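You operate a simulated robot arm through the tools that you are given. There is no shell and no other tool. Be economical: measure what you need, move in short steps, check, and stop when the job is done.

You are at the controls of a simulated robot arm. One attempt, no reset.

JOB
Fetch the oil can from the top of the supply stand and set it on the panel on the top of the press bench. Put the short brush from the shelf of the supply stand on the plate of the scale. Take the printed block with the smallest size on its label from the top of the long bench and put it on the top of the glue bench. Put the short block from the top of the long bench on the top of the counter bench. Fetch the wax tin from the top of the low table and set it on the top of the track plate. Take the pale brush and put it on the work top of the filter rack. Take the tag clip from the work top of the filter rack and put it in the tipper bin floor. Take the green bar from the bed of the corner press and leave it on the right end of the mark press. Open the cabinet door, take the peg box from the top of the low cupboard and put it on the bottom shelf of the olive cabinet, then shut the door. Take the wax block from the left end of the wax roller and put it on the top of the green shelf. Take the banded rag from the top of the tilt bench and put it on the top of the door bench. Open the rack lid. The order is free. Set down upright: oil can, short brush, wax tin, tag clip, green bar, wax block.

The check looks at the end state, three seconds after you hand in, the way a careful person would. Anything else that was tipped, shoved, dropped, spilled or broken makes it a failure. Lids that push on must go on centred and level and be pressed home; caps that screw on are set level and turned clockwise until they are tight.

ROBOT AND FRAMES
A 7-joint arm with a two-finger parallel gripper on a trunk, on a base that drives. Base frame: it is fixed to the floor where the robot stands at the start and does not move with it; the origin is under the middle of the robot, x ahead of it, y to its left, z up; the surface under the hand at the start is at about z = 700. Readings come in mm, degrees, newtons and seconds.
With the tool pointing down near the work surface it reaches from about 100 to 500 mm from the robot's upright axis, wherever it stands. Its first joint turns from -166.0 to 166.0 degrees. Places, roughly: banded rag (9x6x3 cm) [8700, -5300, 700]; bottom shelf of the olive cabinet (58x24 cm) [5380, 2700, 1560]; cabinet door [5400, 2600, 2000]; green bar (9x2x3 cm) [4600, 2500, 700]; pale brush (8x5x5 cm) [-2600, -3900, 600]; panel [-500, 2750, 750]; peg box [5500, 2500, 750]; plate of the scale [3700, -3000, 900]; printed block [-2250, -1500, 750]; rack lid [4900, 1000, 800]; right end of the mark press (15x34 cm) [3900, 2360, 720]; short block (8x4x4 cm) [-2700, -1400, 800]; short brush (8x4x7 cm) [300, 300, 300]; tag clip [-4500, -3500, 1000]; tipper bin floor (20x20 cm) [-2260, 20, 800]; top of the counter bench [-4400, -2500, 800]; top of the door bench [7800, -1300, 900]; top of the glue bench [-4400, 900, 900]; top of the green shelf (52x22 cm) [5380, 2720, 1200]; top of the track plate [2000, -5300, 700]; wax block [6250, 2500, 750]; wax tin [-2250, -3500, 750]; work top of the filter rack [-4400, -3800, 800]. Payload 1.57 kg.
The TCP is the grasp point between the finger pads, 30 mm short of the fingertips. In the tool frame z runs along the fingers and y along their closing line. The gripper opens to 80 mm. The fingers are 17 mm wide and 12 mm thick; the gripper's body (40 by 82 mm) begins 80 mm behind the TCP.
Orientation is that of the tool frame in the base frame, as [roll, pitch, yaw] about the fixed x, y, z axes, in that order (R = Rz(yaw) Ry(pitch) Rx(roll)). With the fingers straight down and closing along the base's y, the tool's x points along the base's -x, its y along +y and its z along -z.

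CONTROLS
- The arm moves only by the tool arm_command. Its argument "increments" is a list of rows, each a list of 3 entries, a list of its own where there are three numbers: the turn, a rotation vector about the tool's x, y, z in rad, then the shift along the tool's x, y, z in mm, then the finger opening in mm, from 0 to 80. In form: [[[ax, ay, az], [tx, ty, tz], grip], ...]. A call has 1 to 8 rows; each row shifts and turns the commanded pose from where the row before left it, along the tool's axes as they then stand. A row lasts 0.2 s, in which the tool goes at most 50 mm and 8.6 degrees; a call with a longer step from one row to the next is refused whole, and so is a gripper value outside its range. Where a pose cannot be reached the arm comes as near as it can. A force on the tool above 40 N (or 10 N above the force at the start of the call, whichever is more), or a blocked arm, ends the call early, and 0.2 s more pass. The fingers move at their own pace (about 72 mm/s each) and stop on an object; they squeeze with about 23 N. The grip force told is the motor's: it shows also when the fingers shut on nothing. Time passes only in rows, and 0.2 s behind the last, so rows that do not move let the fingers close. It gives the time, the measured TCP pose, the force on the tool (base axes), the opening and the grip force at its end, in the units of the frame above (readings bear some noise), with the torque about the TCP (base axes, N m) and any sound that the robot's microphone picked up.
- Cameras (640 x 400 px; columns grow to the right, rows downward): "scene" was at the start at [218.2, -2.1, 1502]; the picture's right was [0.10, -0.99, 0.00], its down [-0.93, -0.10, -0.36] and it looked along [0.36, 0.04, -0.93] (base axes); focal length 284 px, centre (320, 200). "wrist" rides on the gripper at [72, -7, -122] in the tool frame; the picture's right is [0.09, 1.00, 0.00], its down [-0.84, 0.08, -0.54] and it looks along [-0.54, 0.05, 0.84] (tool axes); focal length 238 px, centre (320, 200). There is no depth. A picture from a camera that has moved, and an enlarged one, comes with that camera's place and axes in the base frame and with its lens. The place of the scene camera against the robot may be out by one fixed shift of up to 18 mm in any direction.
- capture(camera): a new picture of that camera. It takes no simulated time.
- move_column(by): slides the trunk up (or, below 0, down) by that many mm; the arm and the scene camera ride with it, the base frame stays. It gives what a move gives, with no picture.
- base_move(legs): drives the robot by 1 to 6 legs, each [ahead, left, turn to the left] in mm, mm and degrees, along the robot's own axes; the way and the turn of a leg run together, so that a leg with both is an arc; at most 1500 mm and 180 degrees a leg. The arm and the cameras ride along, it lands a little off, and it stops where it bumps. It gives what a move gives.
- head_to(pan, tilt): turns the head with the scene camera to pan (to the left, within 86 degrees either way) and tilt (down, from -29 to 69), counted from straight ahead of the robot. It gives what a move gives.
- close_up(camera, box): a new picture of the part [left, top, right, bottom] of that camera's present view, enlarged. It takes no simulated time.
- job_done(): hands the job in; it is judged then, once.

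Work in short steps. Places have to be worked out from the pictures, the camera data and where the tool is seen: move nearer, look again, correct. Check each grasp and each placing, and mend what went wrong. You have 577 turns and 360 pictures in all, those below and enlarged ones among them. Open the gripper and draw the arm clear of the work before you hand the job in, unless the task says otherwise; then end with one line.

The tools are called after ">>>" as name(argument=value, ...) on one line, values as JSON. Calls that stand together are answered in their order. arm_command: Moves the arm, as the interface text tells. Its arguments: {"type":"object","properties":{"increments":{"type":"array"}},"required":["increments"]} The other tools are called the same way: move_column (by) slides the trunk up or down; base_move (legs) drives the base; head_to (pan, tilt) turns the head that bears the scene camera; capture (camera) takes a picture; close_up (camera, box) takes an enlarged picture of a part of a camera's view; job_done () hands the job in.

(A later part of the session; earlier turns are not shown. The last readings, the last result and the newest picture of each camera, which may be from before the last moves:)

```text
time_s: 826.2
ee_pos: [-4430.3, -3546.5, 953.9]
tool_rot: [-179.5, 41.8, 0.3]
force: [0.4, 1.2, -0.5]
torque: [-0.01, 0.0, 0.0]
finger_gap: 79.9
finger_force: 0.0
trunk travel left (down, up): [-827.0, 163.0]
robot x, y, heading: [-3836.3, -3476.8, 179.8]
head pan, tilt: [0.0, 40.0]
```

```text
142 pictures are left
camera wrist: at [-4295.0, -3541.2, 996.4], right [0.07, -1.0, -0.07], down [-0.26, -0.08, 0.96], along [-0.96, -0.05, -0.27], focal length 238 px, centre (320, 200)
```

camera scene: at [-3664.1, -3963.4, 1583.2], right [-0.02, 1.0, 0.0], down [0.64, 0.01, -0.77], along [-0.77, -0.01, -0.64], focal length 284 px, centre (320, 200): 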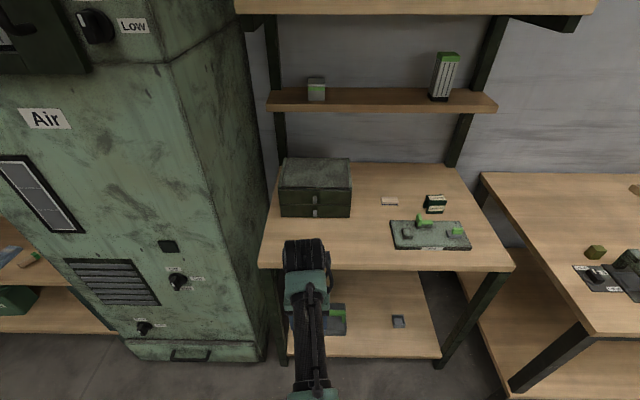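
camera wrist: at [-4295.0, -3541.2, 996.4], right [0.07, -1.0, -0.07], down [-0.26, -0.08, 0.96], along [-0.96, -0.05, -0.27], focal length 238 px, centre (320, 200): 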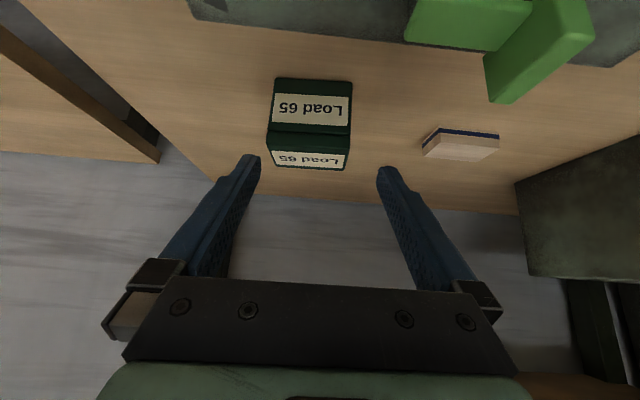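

>>> arm_command(increments=[[[0, 0, 0], [3, -4, 31], 80], [[0, 0, 0], [3, -3.5, 31], 80], [[0, 0, 0], [0, 0, 0], 80]])

>>> capture(camera="wrist")

```text
time_s: 827.0
ee_pos: [-4463.9, -3535.9, 902.5]
tool_rot: [-179.5, 41.7, 0.3]
force: [1.5, -0.3, 0.0]
torque: [-0.01, 0.02, 0.02]
finger_gap: 80.0
finger_force: 0.1
trunk travel left (down, up): [-827.0, 163.0]
robot x, y, heading: [-3833.7, -3478.0, 179.9]
head pan, tilt: [0.0, 40.0]
```

```text
141 pictures are left
camera wrist: at [-4329.5, -3531.3, 945.3], right [0.07, -1.0, -0.07], down [-0.26, -0.08, 0.96], along [-0.96, -0.05, -0.27], focal length 238 px, centre (320, 200)
```

wrist: 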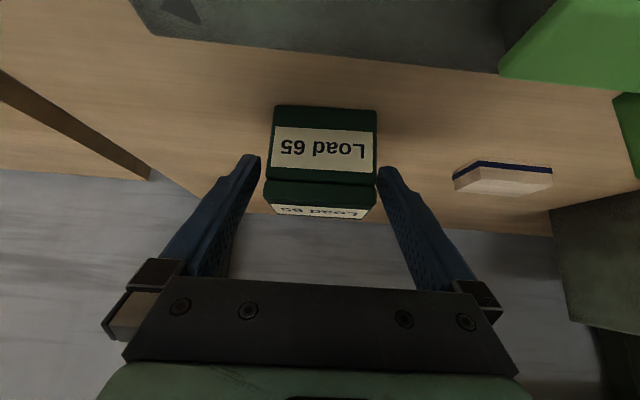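

Centred between the fingers. Final advance and grip.

>>> arm_command(increments=[[[0, 0, 0], [0.5, 0, 16], 80], [[0, 0, 0], [0, 0, 15], 80], [[0, 0, 0], [0, 0, 0], 70], [[0, 0, 0], [0, 0, 0], 55], [[0, 0, 0], [0, 0, 0], 55], [[0, 0, 0], [0, 0, 0], 55]])

>>> move_column(by=50)

>>> capture(camera="wrist")

```text
time_s: 828.4
ee_pos: [-4484.4, -3537.8, 879.8]
tool_rot: [-179.7, 41.7, 0.3]
force: [-0.4, 0.2, 1.0]
torque: [-0.03, 0.0, -0.01]
finger_gap: 63.3
finger_force: 23.0
trunk travel left (down, up): [-827.0, 163.0]
robot x, y, heading: [-3837.2, -3478.0, 179.9]
head pan, tilt: [0.0, 40.0]
```

```text
time_s: 829.4
ee_pos: [-4484.1, -3538.0, 928.3]
tool_rot: [-179.7, 41.6, 0.3]
force: [0.0, 0.3, -0.3]
torque: [-0.03, 0.0, 0.01]
finger_gap: 63.4
finger_force: 23.0
trunk travel left (down, up): [-877.0, 113.0]
robot x, y, heading: [-3834.2, -3480.1, 180.0]
head pan, tilt: [0.0, 40.0]
```

```text
140 pictures are left
camera wrist: at [-4349.1, -3532.8, 971.9], right [0.07, -1.0, -0.07], down [-0.27, -0.08, 0.96], along [-0.96, -0.05, -0.27], focal length 238 px, centre (320, 200)
```

wrist: 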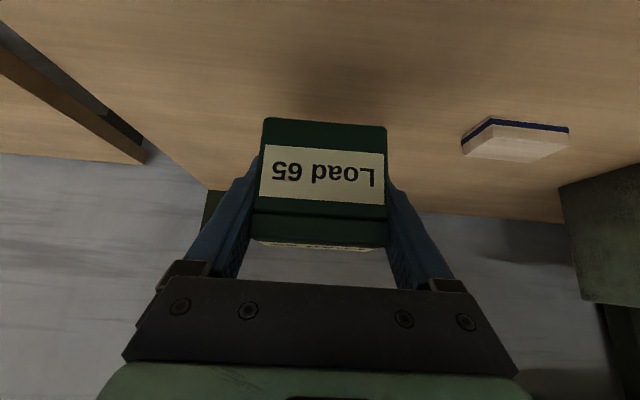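

Held at 63 mm. I'll back away, raise, and drive around to the tipper bin on the long bench's north-east end.

>>> move_column(by=110)

>>> base_move(legs=[[-380, 0, 0], [0, -1280, 0], [-1500, 0, 0], [-600, 0, 0], [0, -1500, 0], [0, -650, 0]])

>>> head_to(pan=0, tilt=35)

>>> capture(camera="scene")

```text
time_s: 830.8
ee_pos: [-4483.3, -3538.3, 1038.7]
tool_rot: [-179.6, 41.6, 0.3]
force: [0.7, 0.3, -0.5]
torque: [0.01, 0.02, 0.01]
finger_gap: 63.6
finger_force: 23.0
trunk travel left (down, up): [-987.0, 3.0]
robot x, y, heading: [-3832.6, -3477.4, 179.8]
head pan, tilt: [0.0, 40.0]
```

```text
time_s: 859.1
ee_pos: [-2134.2, -76.4, 1039.4]
tool_rot: [-179.5, 41.7, 1.3]
force: [-0.2, -0.2, -0.9]
torque: [-0.04, 0.02, 0.02]
finger_gap: 63.4
finger_force: 22.8
trunk travel left (down, up): [-987.0, 3.0]
robot x, y, heading: [-1485.6, -7.2, -178.8]
head pan, tilt: [0.0, 40.0]
```

```text
time_s: 859.8
ee_pos: [-2135.2, -75.3, 1039.6]
tool_rot: [-179.6, 41.7, 1.3]
force: [-0.5, 0.2, -0.4]
torque: [0.03, 0.0, -0.01]
finger_gap: 63.4
finger_force: 23.7
trunk travel left (down, up): [-987.0, 3.0]
robot x, y, heading: [-1483.9, -4.1, -178.8]
head pan, tilt: [0.0, 35.0]
```

```text
139 pictures are left
camera scene: at [-1753.1, -17.3, 1769.4], right [-0.02, 1.0, 0.0], down [0.57, 0.01, -0.82], along [-0.82, -0.01, -0.57], focal length 284 px, centre (320, 200)
```

scene: 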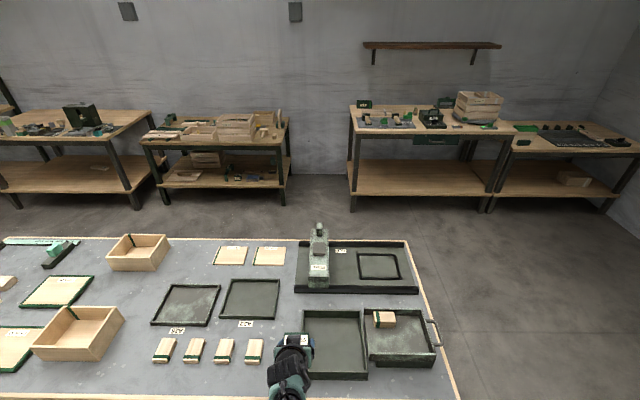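

>>> close_up(camera="scene", box=[240, 230, 460, 400])

```text
2.35 times, centred on (350, 315) of scene
camera zoom: at [-1753.1, -17.3, 1769.4], right [-0.02, 1.0, 0.0], down [0.57, 0.01, -0.82], along [-0.82, -0.01, -0.57], focal length 669 px, centre (249, -71)
```

zoom: 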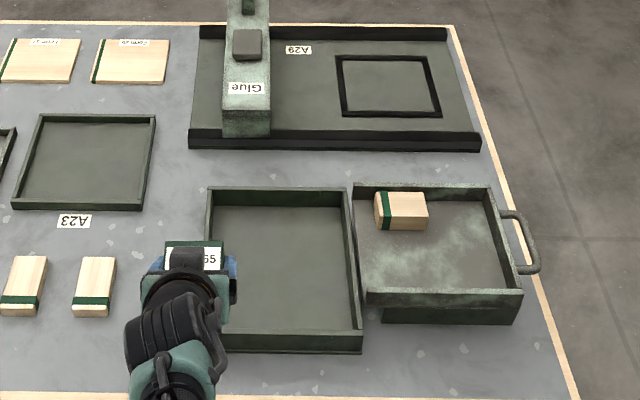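

The left bin at about (-2270,28) is the tipper bin. I'll position over its centre.

>>> base_move(legs=[[120, -105, 0]])

>>> capture(camera="scene")

>>> capture(camera="wrist")

```text
time_s: 861.2
ee_pos: [-2253.3, 26.9, 1040.0]
tool_rot: [-179.6, 41.7, 1.4]
force: [0.4, -0.4, -1.4]
torque: [-0.02, 0.01, -0.01]
finger_gap: 63.6
finger_force: 22.8
trunk travel left (down, up): [-987.0, 3.0]
robot x, y, heading: [-1604.6, 102.0, -179.2]
head pan, tilt: [0.0, 35.0]
```

```text
137 pictures are left
camera scene: at [-1871.5, 84.5, 1769.7], right [-0.02, 1.0, 0.0], down [0.57, 0.01, -0.82], along [-0.82, -0.01, -0.57], focal length 284 px, centre (320, 200)
```

scene: 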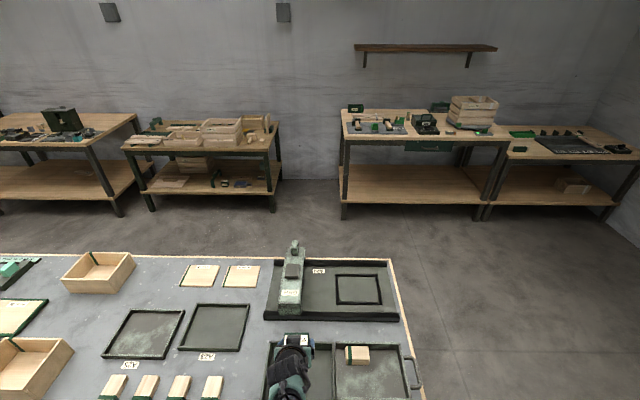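

```text
136 pictures are left
camera wrist: at [-2118.9, 34.0, 1082.5], right [0.09, -0.99, -0.07], down [-0.26, -0.09, 0.96], along [-0.96, -0.07, -0.27], focal length 238 px, centre (320, 200)
```

wrist: 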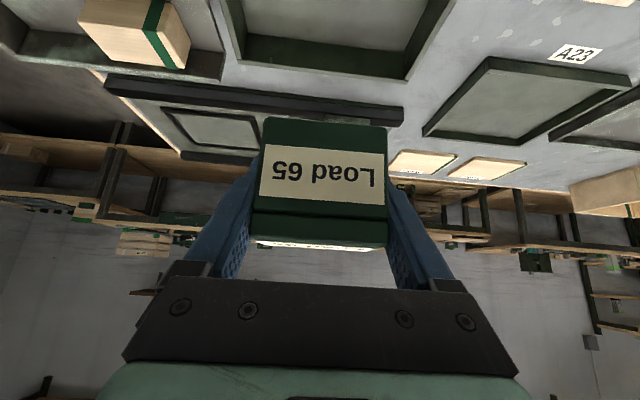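

The clip is over the bin. I'll shift back 12 mm and lower.

>>> base_move(legs=[[-14, 6, 0]])

>>> move_column(by=-150)

>>> capture(camera="wrist")

```text
time_s: 862.0
ee_pos: [-2243.3, 22.5, 1038.2]
tool_rot: [-179.8, 41.4, 1.4]
force: [-1.4, 0.3, -0.4]
torque: [-0.03, 0.0, -0.03]
finger_gap: 63.5
finger_force: 22.9
trunk travel left (down, up): [-987.0, 3.0]
robot x, y, heading: [-1590.8, 92.7, -179.0]
head pan, tilt: [0.0, 35.0]
```

```text
time_s: 863.7
ee_pos: [-2240.9, 22.1, 888.5]
tool_rot: [-179.6, 41.7, 1.4]
force: [0.1, -0.4, -0.2]
torque: [0.02, -0.03, 0.01]
finger_gap: 63.8
finger_force: 23.4
trunk travel left (down, up): [-837.0, 153.0]
robot x, y, heading: [-1594.8, 90.4, -179.1]
head pan, tilt: [0.0, 35.0]
```

```text
135 pictures are left
camera wrist: at [-2105.9, 29.2, 932.1], right [0.09, -0.99, -0.07], down [-0.26, -0.09, 0.96], along [-0.96, -0.07, -0.27], focal length 238 px, centre (320, 200)
```

wrist: 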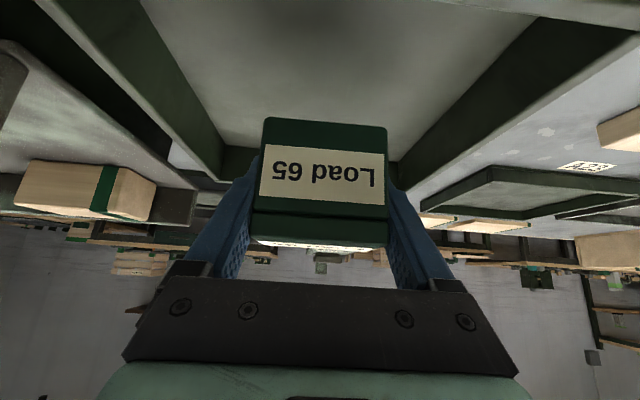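

>>> move_column(by=-32)

>>> move_column(by=-6)

>>> move_column(by=-5)

```text
time_s: 864.5
ee_pos: [-2241.9, 20.3, 857.4]
tool_rot: [-179.5, 41.7, 1.4]
force: [0.3, -0.2, 0.0]
torque: [0.02, 0.02, -0.02]
finger_gap: 63.9
finger_force: 23.2
trunk travel left (down, up): [-805.0, 185.0]
robot x, y, heading: [-1596.3, 93.2, -179.1]
head pan, tilt: [0.0, 35.0]
```

```text
time_s: 865.0
ee_pos: [-2241.5, 21.6, 851.1]
tool_rot: [-179.6, 41.7, 1.4]
force: [0.1, -1.0, -0.3]
torque: [-0.01, 0.02, -0.02]
finger_gap: 63.4
finger_force: 23.0
trunk travel left (down, up): [-799.0, 191.0]
robot x, y, heading: [-1593.7, 95.2, -179.0]
head pan, tilt: [0.0, 35.0]
```

```text
time_s: 865.6
ee_pos: [-2240.9, 21.2, 845.9]
tool_rot: [-179.7, 41.6, 1.4]
force: [-0.5, 0.2, 0.5]
torque: [-0.01, -0.02, -0.01]
finger_gap: 63.8
finger_force: 23.5
trunk travel left (down, up): [-794.0, 196.0]
robot x, y, heading: [-1593.6, 92.2, -179.1]
head pan, tilt: [0.0, 35.0]
```

>>> move_column(by=-5)

>>> move_column(by=-5)

>>> capture(camera="wrist")

```text
time_s: 866.1
ee_pos: [-2241.2, 22.0, 841.0]
tool_rot: [-179.6, 41.6, 1.4]
force: [0.9, 0.2, -0.1]
torque: [0.0, -0.03, 0.01]
finger_gap: 63.8
finger_force: 22.8
trunk travel left (down, up): [-789.0, 201.0]
robot x, y, heading: [-1594.3, 92.4, -179.0]
head pan, tilt: [0.0, 35.0]
```

```text
time_s: 866.7
ee_pos: [-2240.0, 20.8, 836.5]
tool_rot: [-179.6, 41.7, 1.4]
force: [-0.8, 0.1, -1.3]
torque: [0.03, -0.02, -0.01]
finger_gap: 63.5
finger_force: 22.4
trunk travel left (down, up): [-784.0, 206.0]
robot x, y, heading: [-1595.2, 93.8, -178.9]
head pan, tilt: [0.0, 35.0]
```

```text
134 pictures are left
camera wrist: at [-2106.0, 29.3, 878.9], right [0.09, -0.99, -0.07], down [-0.26, -0.09, 0.96], along [-0.96, -0.07, -0.27], focal length 238 px, centre (320, 200)
```

wrist: 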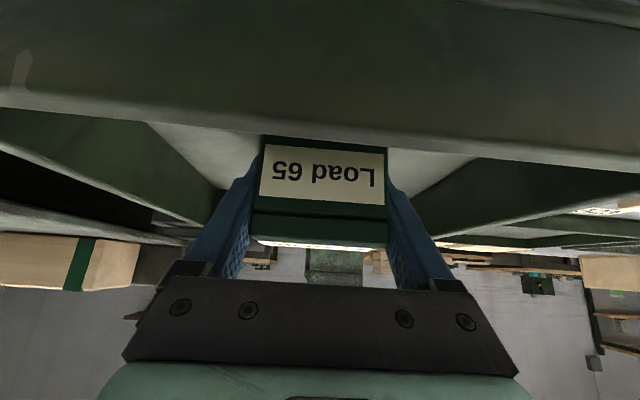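

The wrist camera is close to the bin's front wall. I'll back the base 12 mm for clearance, then continue in small steps.

>>> base_move(legs=[[-14, 0, 0]])

>>> move_column(by=-4)

>>> move_column(by=-4)

```text
time_s: 867.4
ee_pos: [-2227.5, 22.4, 835.5]
tool_rot: [-179.5, 41.6, 1.4]
force: [-0.4, 0.0, -0.7]
torque: [0.01, 0.02, 0.01]
finger_gap: 63.5
finger_force: 23.3
trunk travel left (down, up): [-784.0, 206.0]
robot x, y, heading: [-1579.3, 95.3, -179.1]
head pan, tilt: [0.0, 35.0]
```

```text
time_s: 868.0
ee_pos: [-2229.4, 21.8, 835.1]
tool_rot: [-179.7, 42.0, 1.3]
force: [-0.8, -0.3, 9.4]
torque: [-0.32, -0.16, -0.07]
finger_gap: 63.7
finger_force: 22.2
trunk travel left (down, up): [-780.0, 210.0]
robot x, y, heading: [-1578.7, 95.1, -178.9]
head pan, tilt: [0.0, 35.0]
```

```text
time_s: 868.5
ee_pos: [-2229.3, 22.2, 833.7]
tool_rot: [-179.8, 42.4, 1.2]
force: [0.5, 2.0, 25.0]
torque: [-0.63, -0.17, 0.14]
finger_gap: 64.1
finger_force: 23.1
trunk travel left (down, up): [-776.0, 214.0]
robot x, y, heading: [-1579.3, 88.7, -179.2]
head pan, tilt: [0.0, 35.0]
```

Contact near the clip. I'll ease up and release.

>>> move_column(by=3)

>>> arm_command(increments=[[[0, 0, 0], [0, 0, 0], 68], [[0, 0, 0], [0, 0, 0], 74], [[0, 0, 0], [0, 0, 0], 80], [[0, 0, 0], [0, 0, 0], 80]])

>>> arm_command(increments=[[[0, 0, 0], [0, 0, -25], 80], [[0, 0, 0], [0, 0, -35], 80], [[0, 0, 0], [0, 0, -35], 80]])

>>> capture(camera="wrist")

```text
time_s: 869.0
ee_pos: [-2229.4, 20.2, 834.8]
tool_rot: [-179.7, 42.0, 1.2]
force: [-6.1, 0.3, 14.0]
torque: [-0.47, 0.35, -0.25]
finger_gap: 63.6
finger_force: 22.6
trunk travel left (down, up): [-779.0, 211.0]
robot x, y, heading: [-1578.5, 92.0, -179.4]
head pan, tilt: [0.0, 35.0]
```

```text
time_s: 870.0
ee_pos: [-2228.6, 22.8, 835.4]
tool_rot: [-179.7, 41.9, 1.2]
force: [-7.0, 13.1, 15.8]
torque: [-0.21, 0.4, -0.42]
finger_gap: 68.4
finger_force: 0.0
trunk travel left (down, up): [-779.0, 211.0]
robot x, y, heading: [-1581.7, 92.5, -178.9]
head pan, tilt: [0.0, 35.0]
```

```text
time_s: 870.8
ee_pos: [-2163.3, 24.5, 905.5]
tool_rot: [-179.6, 41.4, 1.4]
force: [0.3, -0.1, -0.7]
torque: [-0.03, 0.0, 0.0]
finger_gap: 80.0
finger_force: 0.0
trunk travel left (down, up): [-779.0, 211.0]
robot x, y, heading: [-1579.9, 94.4, -178.9]
head pan, tilt: [0.0, 35.0]
```

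```text
133 pictures are left
camera wrist: at [-2029.3, 32.3, 947.4], right [0.09, -0.99, -0.07], down [-0.27, -0.09, 0.96], along [-0.96, -0.07, -0.27], focal length 238 px, centre (320, 200)
```

wrist: 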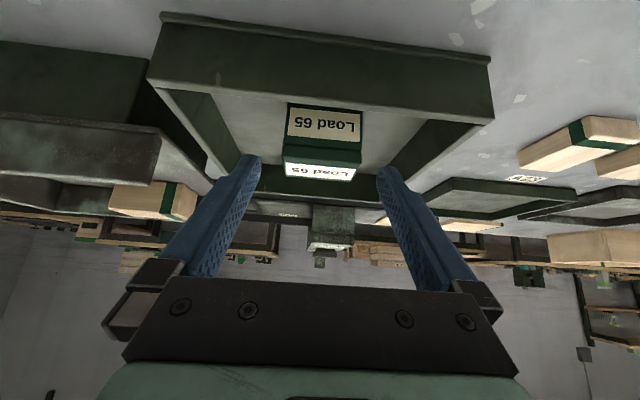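

The tag clip stands in the bin. Last item: the wax tin. I'll raise, untilt and drive to the low table's east side.

>>> move_column(by=160)

>>> base_move(legs=[[-200, 0, -1], [0, 1500, 0], [0, 1500, 0], [0, 500, 0]])

>>> arm_command(increments=[[[0, 0.145, 0], [0, 0, 0], 78], [[0, 0.145, 0], [20, 0, 0], 78], [[0, 0.145, 0], [20, 0, 0], 78], [[0, 0.145, 0], [20, 0, 0], 78], [[0, 0.142, 0], [20, 0, 0], 78], [[0, 0, 0], [20, 0, 0], 78]])

>>> head_to(pan=0, tilt=35)

>>> capture(camera="scene")

```text
time_s: 872.6
ee_pos: [-2165.0, 25.7, 1064.3]
tool_rot: [-179.6, 41.6, 1.3]
force: [0.1, 0.3, -0.6]
torque: [0.0, -0.02, 0.01]
finger_gap: 79.7
finger_force: 0.0
trunk travel left (down, up): [-939.0, 51.0]
robot x, y, heading: [-1578.5, 92.8, -178.9]
head pan, tilt: [0.0, 35.0]
```

```text
time_s: 890.8
ee_pos: [-1991.4, -3441.6, 1065.3]
tool_rot: [-179.5, 41.5, 0.0]
force: [0.5, -0.8, -0.4]
torque: [0.02, 0.02, 0.02]
finger_gap: 80.1
finger_force: 0.1
trunk travel left (down, up): [-939.0, 51.0]
robot x, y, heading: [-1405.8, -3389.8, 179.5]
head pan, tilt: [0.0, 35.0]
```

```text
time_s: 892.2
ee_pos: [-1897.1, -3440.8, 1038.2]
tool_rot: [-179.7, 0.1, -0.2]
force: [-0.8, 0.0, 0.0]
torque: [0.0, 0.02, -0.01]
finger_gap: 78.1
finger_force: 0.0
trunk travel left (down, up): [-939.0, 51.0]
robot x, y, heading: [-1403.7, -3384.2, 179.6]
head pan, tilt: [0.0, 35.0]
```

```text
time_s: 892.8
ee_pos: [-1898.3, -3441.3, 1037.2]
tool_rot: [-179.7, 0.2, -0.3]
force: [-0.8, 1.1, 1.8]
torque: [0.01, 0.01, 0.0]
finger_gap: 77.9
finger_force: 0.1
trunk travel left (down, up): [-939.0, 51.0]
robot x, y, heading: [-1407.3, -3383.2, 179.7]
head pan, tilt: [0.0, 35.0]
```

```text
132 pictures are left
camera scene: at [-1669.5, -3392.4, 1721.5], right [0.01, 1.0, 0.0], down [0.57, 0.0, -0.82], along [-0.82, 0.01, -0.57], focal length 284 px, centre (320, 200)
```

scene: 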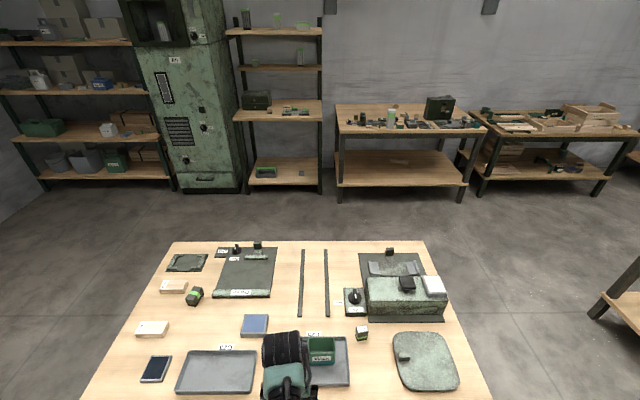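

>>> close_up(camera="scene", box=[130, 280, 400, 400])

```text
2.37 times, centred on (265, 340) of scene
camera zoom: at [-1669.5, -3392.4, 1721.5], right [0.01, 1.0, 0.0], down [0.57, 0.0, -0.82], along [-0.82, 0.01, -0.57], focal length 674 px, centre (450, -132)
```

zoom: 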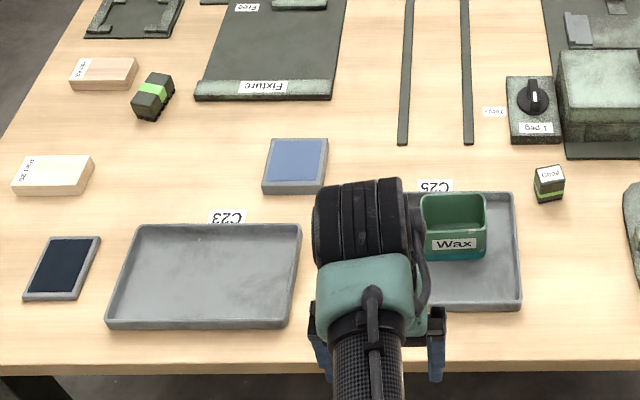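

The wax tin is the green open tin labelled "Wax" in tray C25, near (-2227,-3374). I'll move closer and measure it.

>>> base_move(legs=[[320, -60, 0]])

>>> capture(camera="wrist")

```text
time_s: 894.9
ee_pos: [-2214.5, -3377.2, 1037.6]
tool_rot: [-179.6, 0.2, -0.5]
force: [0.1, 0.2, 0.0]
torque: [0.0, 0.02, -0.03]
finger_gap: 78.0
finger_force: 0.1
trunk travel left (down, up): [-939.0, 51.0]
robot x, y, heading: [-1724.2, -3323.0, 179.3]
head pan, tilt: [0.0, 35.0]
```

```text
130 pictures are left
camera wrist: at [-2141.7, -3373.6, 1158.4], right [0.08, -1.0, -0.01], down [-0.83, -0.07, 0.55], along [-0.54, -0.04, -0.84], focal length 238 px, centre (320, 200)
```

wrist: 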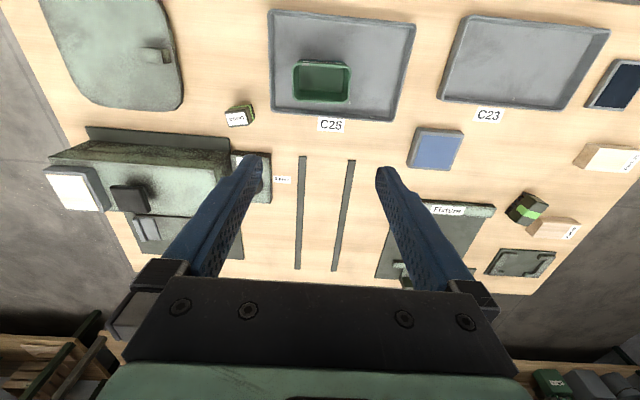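

The tin's rim is ~110 × 68 mm, so I'll grip across the 68 mm side (closing along x). Turning the tool 90°.

>>> arm_command(increments=[[[0, 0, 0.1428], [0, 0, 0], 80], [[0, 0, 0.1428], [0, 0, 0], 80], [[0, 0, 0.1428], [0, 0, 0], 80], [[0, 0, 0.1428], [0, 0, 0], 80], [[0, 0, 0.1428], [0, 0, 0], 80], [[0, 0, 0.1428], [0, 0, 0], 80], [[0, 0, 0.1428], [0, 0, 0], 80], [[0, 0, 0.1428], [0, 0, 0], 80]])

>>> arm_command(increments=[[[0, 0, 0.1428], [0, 0, 40], 80], [[0, 0, 0.1428], [0, 0, 40], 80], [[0, 0, 0.1428], [0, 0, 40], 80], [[0, 0, 0], [0, 0, 40], 80], [[0, 0, 0], [0, 0, 0], 80]])

>>> capture(camera="wrist")

```text
time_s: 896.7
ee_pos: [-2214.9, -3376.7, 1038.5]
tool_rot: [179.9, 0.6, -66.1]
force: [0.8, -1.3, -0.5]
torque: [0.01, 0.01, 0.0]
finger_gap: 80.1
finger_force: 0.1
trunk travel left (down, up): [-939.0, 51.0]
robot x, y, heading: [-1719.8, -3323.5, 179.1]
head pan, tilt: [0.0, 35.0]
```

```text
time_s: 897.9
ee_pos: [-2205.9, -3368.4, 914.6]
tool_rot: [179.8, 0.2, -90.5]
force: [-0.6, -0.3, 0.2]
torque: [-0.01, 0.01, 0.01]
finger_gap: 79.8
finger_force: 0.1
out of reach, approached as far as the arm can: row 3, 4
trunk travel left (down, up): [-939.0, 51.0]
robot x, y, heading: [-1717.3, -3323.7, 179.4]
head pan, tilt: [0.0, 35.0]
```

```text
129 pictures are left
camera wrist: at [-2199.4, -3442.3, 1035.9], right [-1.0, -0.08, 0.0], down [-0.07, 0.83, 0.55], along [-0.05, 0.54, -0.84], focal length 238 px, centre (320, 200)
```

wrist: 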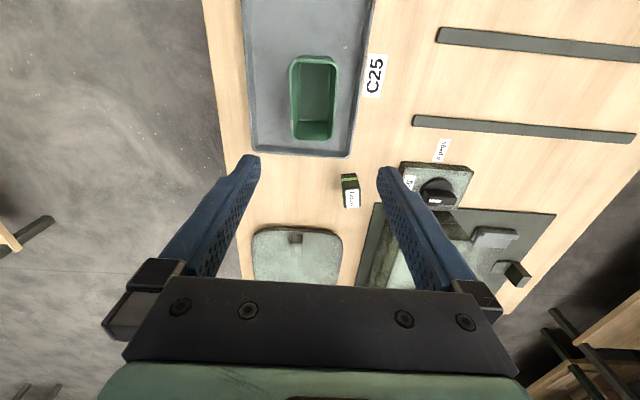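

>>> arm_command(increments=[[[0, 0, 0], [10, -10, -10], 80], [[0, 0, 0], [0, 0, 0], 80]])

>>> move_column(by=-160)

>>> capture(camera="wrist")

```text
time_s: 898.5
ee_pos: [-2198.2, -3378.3, 925.3]
tool_rot: [180.0, 0.4, -90.5]
force: [-0.2, -0.5, -0.5]
torque: [0.03, 0.0, -0.02]
finger_gap: 79.9
finger_force: 0.0
trunk travel left (down, up): [-939.0, 51.0]
robot x, y, heading: [-1723.7, -3326.5, 179.4]
head pan, tilt: [0.0, 35.0]
```

```text
time_s: 900.3
ee_pos: [-2197.2, -3378.4, 765.5]
tool_rot: [179.6, 0.3, -90.6]
force: [0.3, 0.0, -0.5]
torque: [0.03, 0.03, 0.0]
finger_gap: 79.6
finger_force: 0.1
trunk travel left (down, up): [-779.0, 211.0]
robot x, y, heading: [-1721.5, -3325.7, 179.3]
head pan, tilt: [0.0, 35.0]
```

```text
128 pictures are left
camera wrist: at [-2189.5, -3452.6, 885.9], right [-1.0, -0.08, 0.0], down [-0.07, 0.83, 0.55], along [-0.05, 0.54, -0.84], focal length 238 px, centre (320, 200)
```

wrist: 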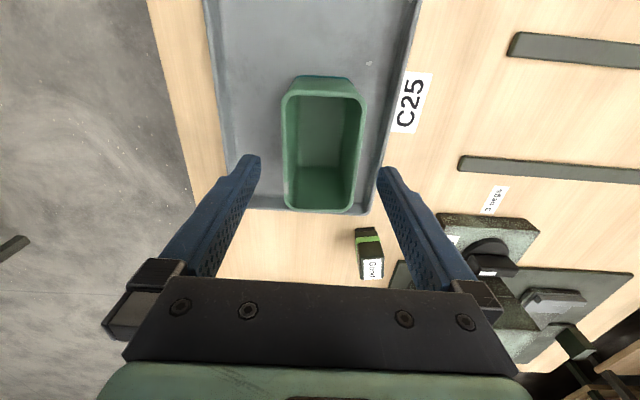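

>>> arm_command(increments=[[[0, 0, 0], [-9, 2, 0], 80], [[0, 0, 0], [0, 0, 0], 80]])

>>> move_column(by=-60)

>>> capture(camera="wrist")

```text
time_s: 900.9
ee_pos: [-2199.1, -3368.9, 765.0]
tool_rot: [179.8, 0.3, -90.5]
force: [0.1, 0.5, -0.7]
torque: [-0.02, -0.01, 0.01]
finger_gap: 80.1
finger_force: 0.0
trunk travel left (down, up): [-779.0, 211.0]
robot x, y, heading: [-1718.8, -3324.4, 179.5]
head pan, tilt: [0.0, 35.0]
```

```text
time_s: 901.9
ee_pos: [-2200.1, -3369.0, 704.3]
tool_rot: [179.8, 0.4, -90.5]
force: [-0.3, -0.1, -0.3]
torque: [-0.01, -0.01, -0.02]
finger_gap: 79.9
finger_force: 0.1
trunk travel left (down, up): [-719.0, 271.0]
robot x, y, heading: [-1717.2, -3323.4, 179.3]
head pan, tilt: [0.0, 35.0]
```

```text
127 pictures are left
camera wrist: at [-2192.4, -3443.1, 825.8], right [-1.0, -0.08, 0.0], down [-0.07, 0.83, 0.55], along [-0.05, 0.54, -0.84], focal length 238 px, centre (320, 200)
```

wrist: 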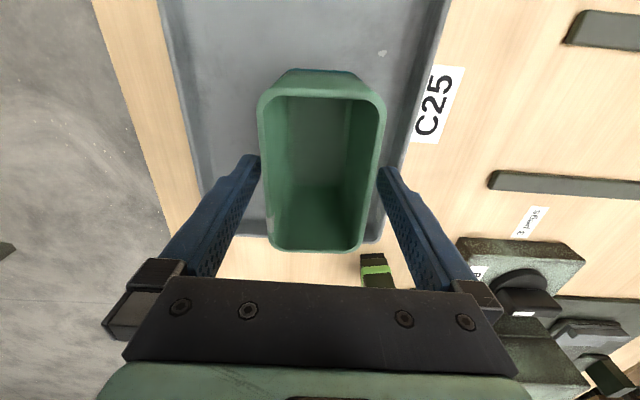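

>>> arm_command(increments=[[[0, 0, 0], [0, 2, 0], 80], [[0, 0, 0], [0, 0, 0], 80]])

>>> move_column(by=-20)

>>> capture(camera="wrist")

```text
time_s: 902.5
ee_pos: [-2203.2, -3368.3, 705.4]
tool_rot: [179.8, 0.3, -90.5]
force: [0.6, 0.2, -0.2]
torque: [0.02, -0.03, 0.0]
finger_gap: 79.9
finger_force: 0.0
trunk travel left (down, up): [-719.0, 271.0]
robot x, y, heading: [-1722.3, -3325.3, 179.4]
head pan, tilt: [0.0, 35.0]
```

```text
time_s: 903.2
ee_pos: [-2202.3, -3368.1, 684.4]
tool_rot: [179.8, 0.3, -90.5]
force: [-1.7, -0.7, -0.4]
torque: [0.02, 0.01, 0.01]
finger_gap: 79.8
finger_force: 0.0
trunk travel left (down, up): [-699.0, 291.0]
robot x, y, heading: [-1721.9, -3326.1, 179.3]
head pan, tilt: [0.0, 35.0]
```

```text
126 pictures are left
camera wrist: at [-2195.2, -3443.1, 806.1], right [-1.0, -0.08, 0.0], down [-0.07, 0.83, 0.55], along [-0.05, 0.54, -0.84], focal length 238 px, centre (320, 200)
```

wrist: 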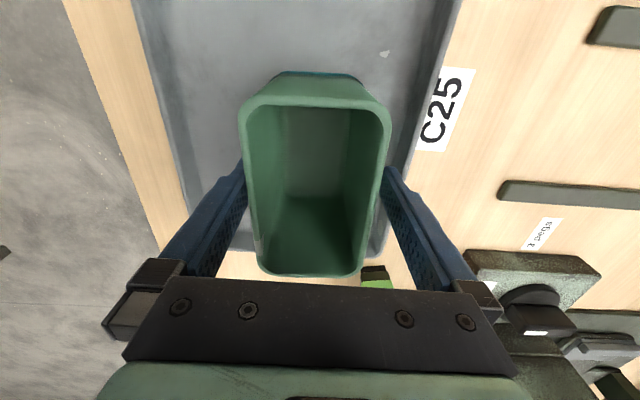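

Fingers are outside the rim on both sides. I'll lower 15 mm more and grip.

>>> move_column(by=-15)

>>> arm_command(increments=[[[0, 0, 0], [0, 0, 0], 72], [[0, 0, 0], [0, 0, 0], 60], [[0, 0, 0], [0, 0, 0], 55], [[0, 0, 0], [0, 0, 0], 55]])

>>> move_column(by=60)

>>> capture(camera="wrist")

```text
time_s: 903.8
ee_pos: [-2202.4, -3369.7, 669.7]
tool_rot: [179.7, 0.3, -90.5]
force: [-0.9, 0.4, -0.4]
torque: [0.02, -0.03, 0.01]
finger_gap: 79.9
finger_force: 0.0
trunk travel left (down, up): [-684.0, 306.0]
robot x, y, heading: [-1717.5, -3327.0, 179.5]
head pan, tilt: [0.0, 35.0]
```

```text
time_s: 904.8
ee_pos: [-2201.5, -3369.0, 669.6]
tool_rot: [179.7, 0.3, -90.5]
force: [1.1, -0.2, 1.3]
torque: [-0.12, -0.13, 0.07]
finger_gap: 60.3
finger_force: 23.1
trunk travel left (down, up): [-684.0, 306.0]
robot x, y, heading: [-1720.0, -3323.5, 179.4]
head pan, tilt: [0.0, 35.0]
```

```text
time_s: 905.8
ee_pos: [-2201.7, -3368.7, 730.0]
tool_rot: [179.7, 0.3, -90.5]
force: [0.0, 0.4, -1.8]
torque: [0.05, -0.05, -0.03]
finger_gap: 60.2
finger_force: 23.2
trunk travel left (down, up): [-744.0, 246.0]
robot x, y, heading: [-1722.5, -3326.1, 179.2]
head pan, tilt: [0.0, 35.0]
```

```text
125 pictures are left
camera wrist: at [-2195.3, -3443.1, 851.0], right [-1.0, -0.08, 0.0], down [-0.07, 0.83, 0.55], along [-0.05, 0.54, -0.84], focal length 238 px, centre (320, 200)
```

wrist: 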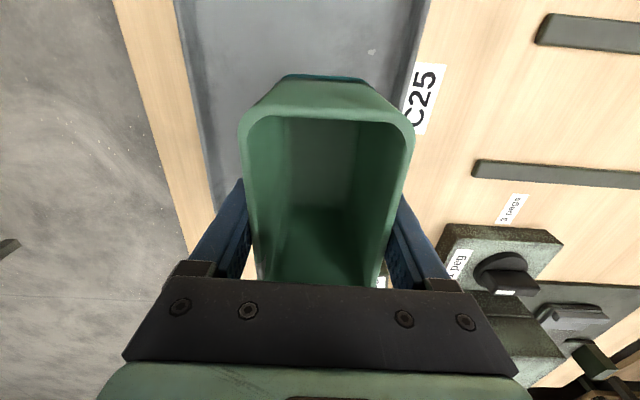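

The tin is held (60 mm). I'll raise it and drive east toward the track plate, looking on the way.

>>> move_column(by=240)

>>> base_move(legs=[[-450, 0, 0], [0, 0, 90], [0, 0, 90]])

>>> head_to(pan=-15, tilt=15)

>>> capture(camera="scene")

>>> capture(camera="wrist")

```text
time_s: 908.3
ee_pos: [-2201.7, -3370.0, 971.2]
tool_rot: [179.7, 0.2, -90.5]
force: [-0.1, 0.1, -0.8]
torque: [0.02, -0.01, -0.01]
finger_gap: 60.2
finger_force: 23.1
trunk travel left (down, up): [-984.0, 6.0]
robot x, y, heading: [-1721.0, -3321.5, 179.3]
head pan, tilt: [0.0, 35.0]
```

```text
time_s: 918.6
ee_pos: [-798.6, -3295.3, 969.9]
tool_rot: [179.8, 0.3, 88.1]
force: [-0.1, 0.1, -1.7]
torque: [0.0, -0.01, 0.02]
finger_gap: 60.0
finger_force: 23.0
trunk travel left (down, up): [-984.0, 6.0]
robot x, y, heading: [-1283.4, -3321.3, -2.1]
head pan, tilt: [0.0, 35.0]
```

```text
time_s: 919.4
ee_pos: [-799.2, -3295.0, 969.4]
tool_rot: [179.8, 0.3, 88.0]
force: [0.3, -1.0, -1.4]
torque: [0.0, -0.04, 0.04]
finger_gap: 60.2
finger_force: 22.8
trunk travel left (down, up): [-984.0, 6.0]
robot x, y, heading: [-1278.4, -3325.6, -2.2]
head pan, tilt: [-15.0, 15.0]
```

```text
124 pictures are left
camera scene: at [-1028.8, -3367.9, 1798.3], right [-0.29, -0.96, 0.0], down [-0.25, 0.08, -0.97], along [0.92, -0.28, -0.26], focal length 284 px, centre (320, 200)
```

scene: 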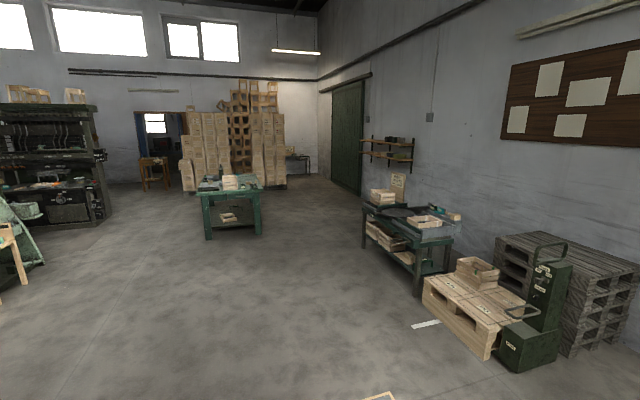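

```text
123 pictures are left
camera wrist: at [-803.3, -3222.9, 1091.0], right [1.0, 0.06, 0.0], down [0.05, -0.84, 0.55], along [0.03, -0.55, -0.84], focal length 238 px, centre (320, 200)
```

wrist: 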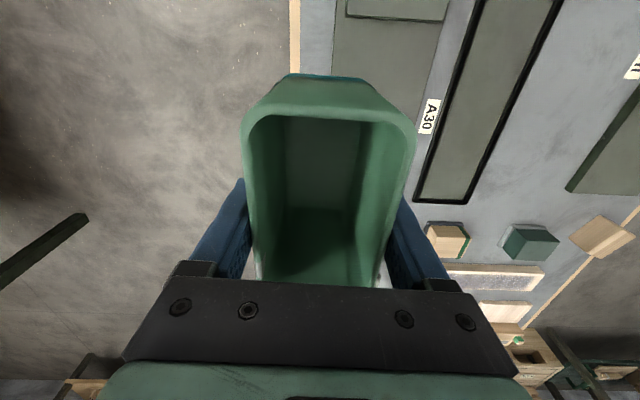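

There's a bench directly ahead, so I'll go round its south end and then east toward the green track bench at (2000,-5300).

>>> base_move(legs=[[-200, 0, 2.2], [0, -1000, 0], [1500, 0, 0], [1500, 0, 0], [400, 0, 0], [0, 0, -90]])

>>> head_to(pan=0, tilt=35)

>>> capture(camera="scene")

```text
time_s: 945.7
ee_pos: [1866.6, -4932.6, 970.0]
tool_rot: [179.9, 0.2, -4.6]
force: [-0.1, 0.3, -0.6]
torque: [-0.03, -0.03, -0.02]
finger_gap: 59.8
finger_force: 22.7
trunk travel left (down, up): [-984.0, 6.0]
robot x, y, heading: [1860.1, -4450.3, -95.0]
head pan, tilt: [-15.0, 15.0]
```

```text
time_s: 946.6
ee_pos: [1866.7, -4932.9, 970.2]
tool_rot: [179.8, 0.3, -4.6]
force: [-0.2, 0.6, -2.2]
torque: [0.01, -0.01, -0.02]
finger_gap: 59.7
finger_force: 23.4
trunk travel left (down, up): [-984.0, 6.0]
robot x, y, heading: [1860.7, -4450.7, -94.8]
head pan, tilt: [0.0, 35.0]
```

```text
122 pictures are left
camera scene: at [1827.8, -4715.7, 1766.4], right [-1.0, 0.08, 0.0], down [0.05, 0.57, -0.82], along [-0.07, -0.82, -0.57], focal length 284 px, centre (320, 200)
```

scene: 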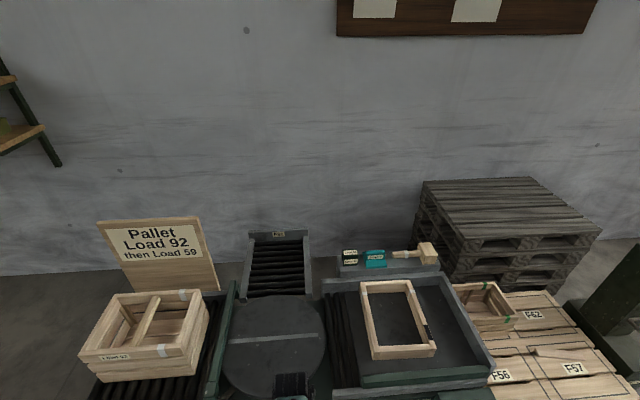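

>>> head_to(pan=0, tilt=58)

>>> capture(camera="scene")

```text
time_s: 947.4
ee_pos: [1866.8, -4933.1, 969.6]
tool_rot: [179.8, 0.3, -4.6]
force: [-0.1, -0.4, -0.8]
torque: [0.01, 0.03, -0.01]
finger_gap: 60.0
finger_force: 23.5
trunk travel left (down, up): [-984.0, 6.0]
robot x, y, heading: [1860.1, -4447.9, -94.6]
head pan, tilt: [0.0, 58.0]
```

```text
121 pictures are left
camera scene: at [1829.5, -4696.6, 1734.5], right [-1.0, 0.08, 0.0], down [0.07, 0.84, -0.53], along [-0.04, -0.53, -0.85], focal length 284 px, centre (320, 200)
```

scene: 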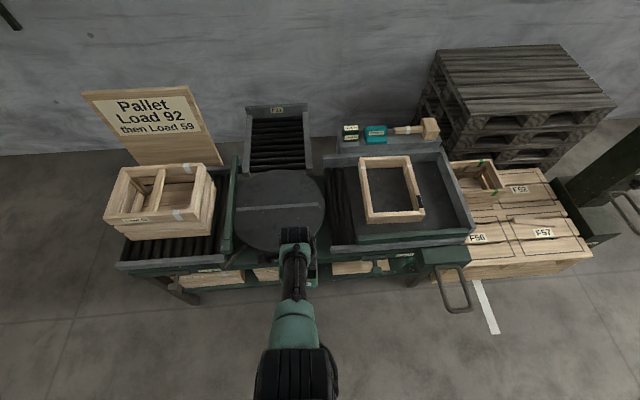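

The round plate at (1942,-5295), radius ~185 mm, is the track plate; a strip crosses its middle. I'll place the tin on the near half, around (1942,-5205).

>>> base_move(legs=[[272, 48, 4.6]])

>>> capture(camera="wrist")

>>> capture(camera="scene")

```text
time_s: 949.4
ee_pos: [1941.2, -5199.1, 970.6]
tool_rot: [179.7, 0.2, 0.0]
force: [0.6, -0.3, -1.6]
torque: [-0.05, 0.0, -0.01]
finger_gap: 59.9
finger_force: 23.0
trunk travel left (down, up): [-984.0, 6.0]
robot x, y, heading: [1890.7, -4721.7, -90.0]
head pan, tilt: [0.0, 58.0]
```

```text
120 pictures are left
camera wrist: at [2014.6, -5192.6, 1091.4], right [0.09, -1.0, 0.0], down [-0.83, -0.08, 0.55], along [-0.54, -0.05, -0.84], focal length 238 px, centre (320, 200)
```

wrist: 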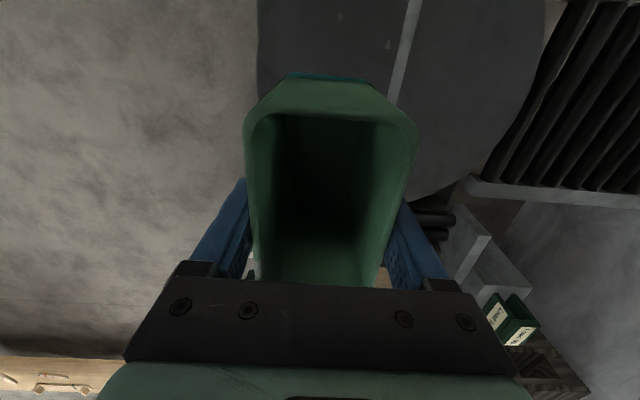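

```text
119 pictures are left
camera scene: at [1884.9, -4964.7, 1734.7], right [-1.0, 0.0, 0.0], down [0.0, 0.85, -0.53], along [0.0, -0.53, -0.85], focal length 284 px, centre (320, 200)
```

scene: 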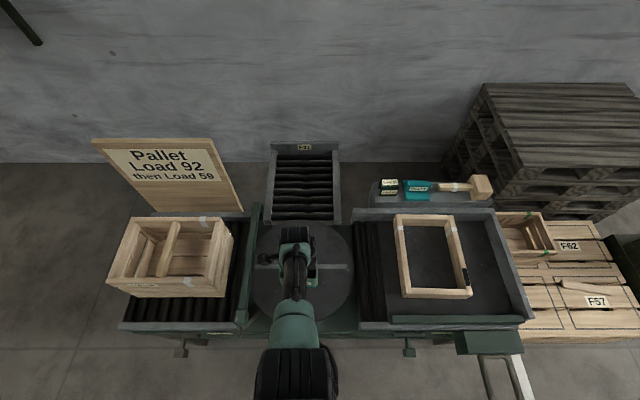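

The tin is over the near half of the plate. I'll lower.

>>> move_column(by=-165)

>>> move_column(by=-12)

>>> capture(camera="wrist")

```text
time_s: 951.2
ee_pos: [1940.9, -5199.3, 805.3]
tool_rot: [179.8, 0.4, 0.0]
force: [0.5, -0.4, -1.9]
torque: [-0.02, 0.01, -0.02]
finger_gap: 59.9
finger_force: 22.7
trunk travel left (down, up): [-819.0, 171.0]
robot x, y, heading: [1893.6, -4717.9, -90.0]
head pan, tilt: [0.0, 58.0]
```

```text
time_s: 951.8
ee_pos: [1941.5, -5199.6, 793.1]
tool_rot: [179.7, 0.3, 0.0]
force: [-1.0, -0.7, -1.7]
torque: [-0.02, 0.03, 0.0]
finger_gap: 59.8
finger_force: 23.0
trunk travel left (down, up): [-807.0, 183.0]
robot x, y, heading: [1892.3, -4721.5, -90.0]
head pan, tilt: [0.0, 58.0]
```

```text
118 pictures are left
camera wrist: at [2014.7, -5193.3, 913.9], right [0.09, -1.0, 0.0], down [-0.83, -0.08, 0.55], along [-0.54, -0.05, -0.84], focal length 238 px, centre (320, 200)
```

wrist: 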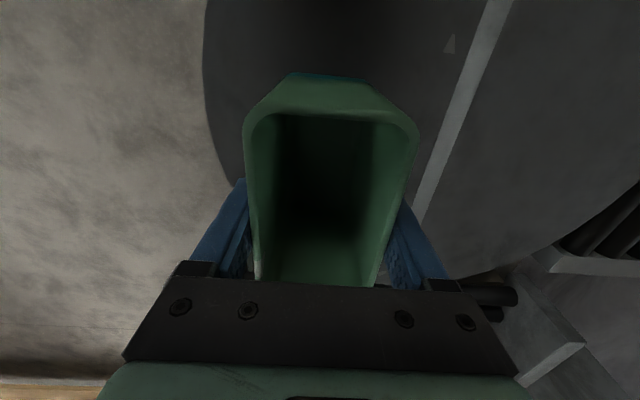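

>>> move_column(by=-10)

>>> move_column(by=-8)

>>> move_column(by=-5)

```text
time_s: 952.4
ee_pos: [1941.1, -5199.4, 783.2]
tool_rot: [179.8, 0.3, 0.0]
force: [0.1, -0.3, -0.9]
torque: [0.01, 0.01, -0.04]
finger_gap: 59.8
finger_force: 23.1
trunk travel left (down, up): [-797.0, 193.0]
robot x, y, heading: [1895.2, -4719.7, -90.1]
head pan, tilt: [0.0, 58.0]
```

```text
time_s: 953.0
ee_pos: [1941.6, -5198.4, 776.9]
tool_rot: [179.9, 0.3, 0.0]
force: [-0.8, -0.2, -1.1]
torque: [0.01, -0.01, -0.02]
finger_gap: 59.5
finger_force: 22.4
trunk travel left (down, up): [-789.0, 201.0]
robot x, y, heading: [1890.9, -4718.8, -90.0]
head pan, tilt: [0.0, 58.0]
```

```text
time_s: 953.5
ee_pos: [1942.7, -5198.6, 770.6]
tool_rot: [179.9, 0.3, 0.0]
force: [-0.1, 0.2, -1.9]
torque: [-0.01, 0.01, 0.01]
finger_gap: 60.0
finger_force: 22.8
trunk travel left (down, up): [-784.0, 206.0]
robot x, y, heading: [1892.0, -4717.1, -90.3]
head pan, tilt: [0.0, 58.0]
```

>>> move_column(by=-5)

>>> move_column(by=-5)

>>> move_column(by=-5)

```text
time_s: 954.1
ee_pos: [1942.1, -5200.1, 765.6]
tool_rot: [179.7, 0.3, 0.0]
force: [-0.4, 0.2, 3.0]
torque: [0.19, -0.19, 0.09]
finger_gap: 60.0
finger_force: 23.4
trunk travel left (down, up): [-779.0, 211.0]
robot x, y, heading: [1893.9, -4718.4, -90.0]
head pan, tilt: [0.0, 58.0]
```

```text
time_s: 954.6
ee_pos: [1941.4, -5198.8, 758.9]
tool_rot: [179.8, 0.2, 0.1]
force: [0.1, -0.1, -1.2]
torque: [0.0, 0.05, 0.0]
finger_gap: 60.2
finger_force: 10.3
trunk travel left (down, up): [-774.0, 216.0]
robot x, y, heading: [1891.2, -4719.8, -90.1]
head pan, tilt: [0.0, 58.0]
```

```text
time_s: 955.1
ee_pos: [1943.2, -5200.7, 757.3]
tool_rot: [179.6, 0.3, 0.0]
force: [-0.3, 3.7, 22.5]
torque: [0.88, -0.04, 0.03]
finger_gap: 59.5
finger_force: 23.1
trunk travel left (down, up): [-769.0, 221.0]
robot x, y, heading: [1890.4, -4720.3, -89.8]
head pan, tilt: [0.0, 58.0]
```

>>> capture(camera="wrist")

>>> close_up(camera="scene", box=[230, 210, 380, 330])

```text
117 pictures are left
camera wrist: at [2014.8, -5193.4, 877.9], right [0.09, -1.0, 0.01], down [-0.83, -0.07, 0.55], along [-0.54, -0.06, -0.84], focal length 238 px, centre (320, 200)
```

wrist: 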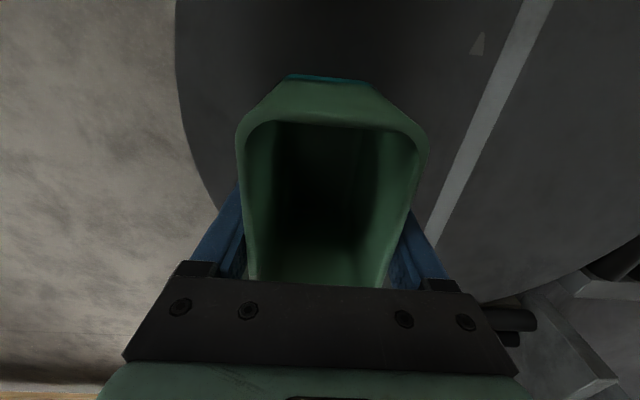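

```text
3.33 times, centred on (305, 270) of scene
camera zoom: at [1884.8, -4964.0, 1520.1], right [-1.0, 0.0, 0.0], down [0.0, 0.85, -0.53], along [0.0, -0.53, -0.85], focal length 948 px, centre (370, -33)
```

zoom: 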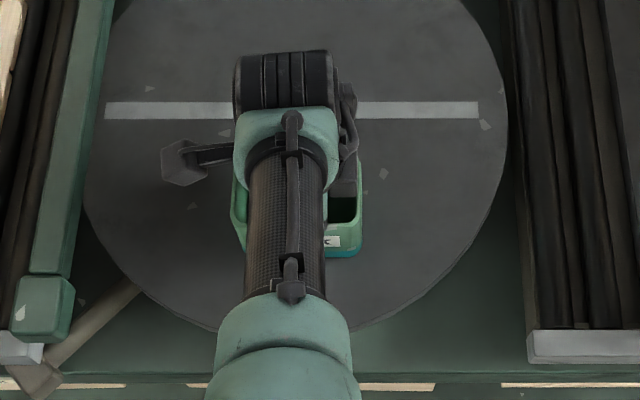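

The tin sits on the plate. I'll ease up, release and rise.

>>> move_column(by=3)

>>> arm_command(increments=[[[0, 0, 0], [0, 0, 0], 66], [[0, 0, 0], [0, 0, 0], 74], [[0, 0, 0], [0, 0, 0], 80], [[0, 0, 0], [0, 0, 0], 80]])

>>> capture(camera="wrist")

```text
time_s: 955.7
ee_pos: [1941.5, -5198.6, 757.3]
tool_rot: [179.8, 0.4, 0.0]
force: [1.2, -0.2, 0.2]
torque: [0.0, -0.14, -0.01]
finger_gap: 59.9
finger_force: 23.0
trunk travel left (down, up): [-772.0, 218.0]
robot x, y, heading: [1893.1, -4719.4, -90.2]
head pan, tilt: [0.0, 58.0]
```

```text
time_s: 956.7
ee_pos: [1942.1, -5199.2, 758.0]
tool_rot: [179.7, 0.4, 0.0]
force: [-0.8, -0.5, -0.2]
torque: [0.0, 0.02, 0.03]
finger_gap: 79.9
finger_force: 0.1
trunk travel left (down, up): [-772.0, 218.0]
robot x, y, heading: [1893.6, -4719.8, -90.1]
head pan, tilt: [0.0, 58.0]
```

```text
115 pictures are left
camera wrist: at [2014.7, -5193.3, 879.1], right [0.09, -1.0, 0.0], down [-0.83, -0.08, 0.55], along [-0.54, -0.05, -0.84], focal length 238 px, centre (320, 200)
```

wrist: 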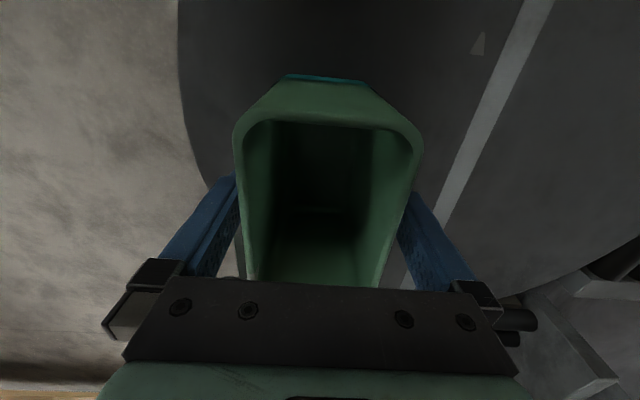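

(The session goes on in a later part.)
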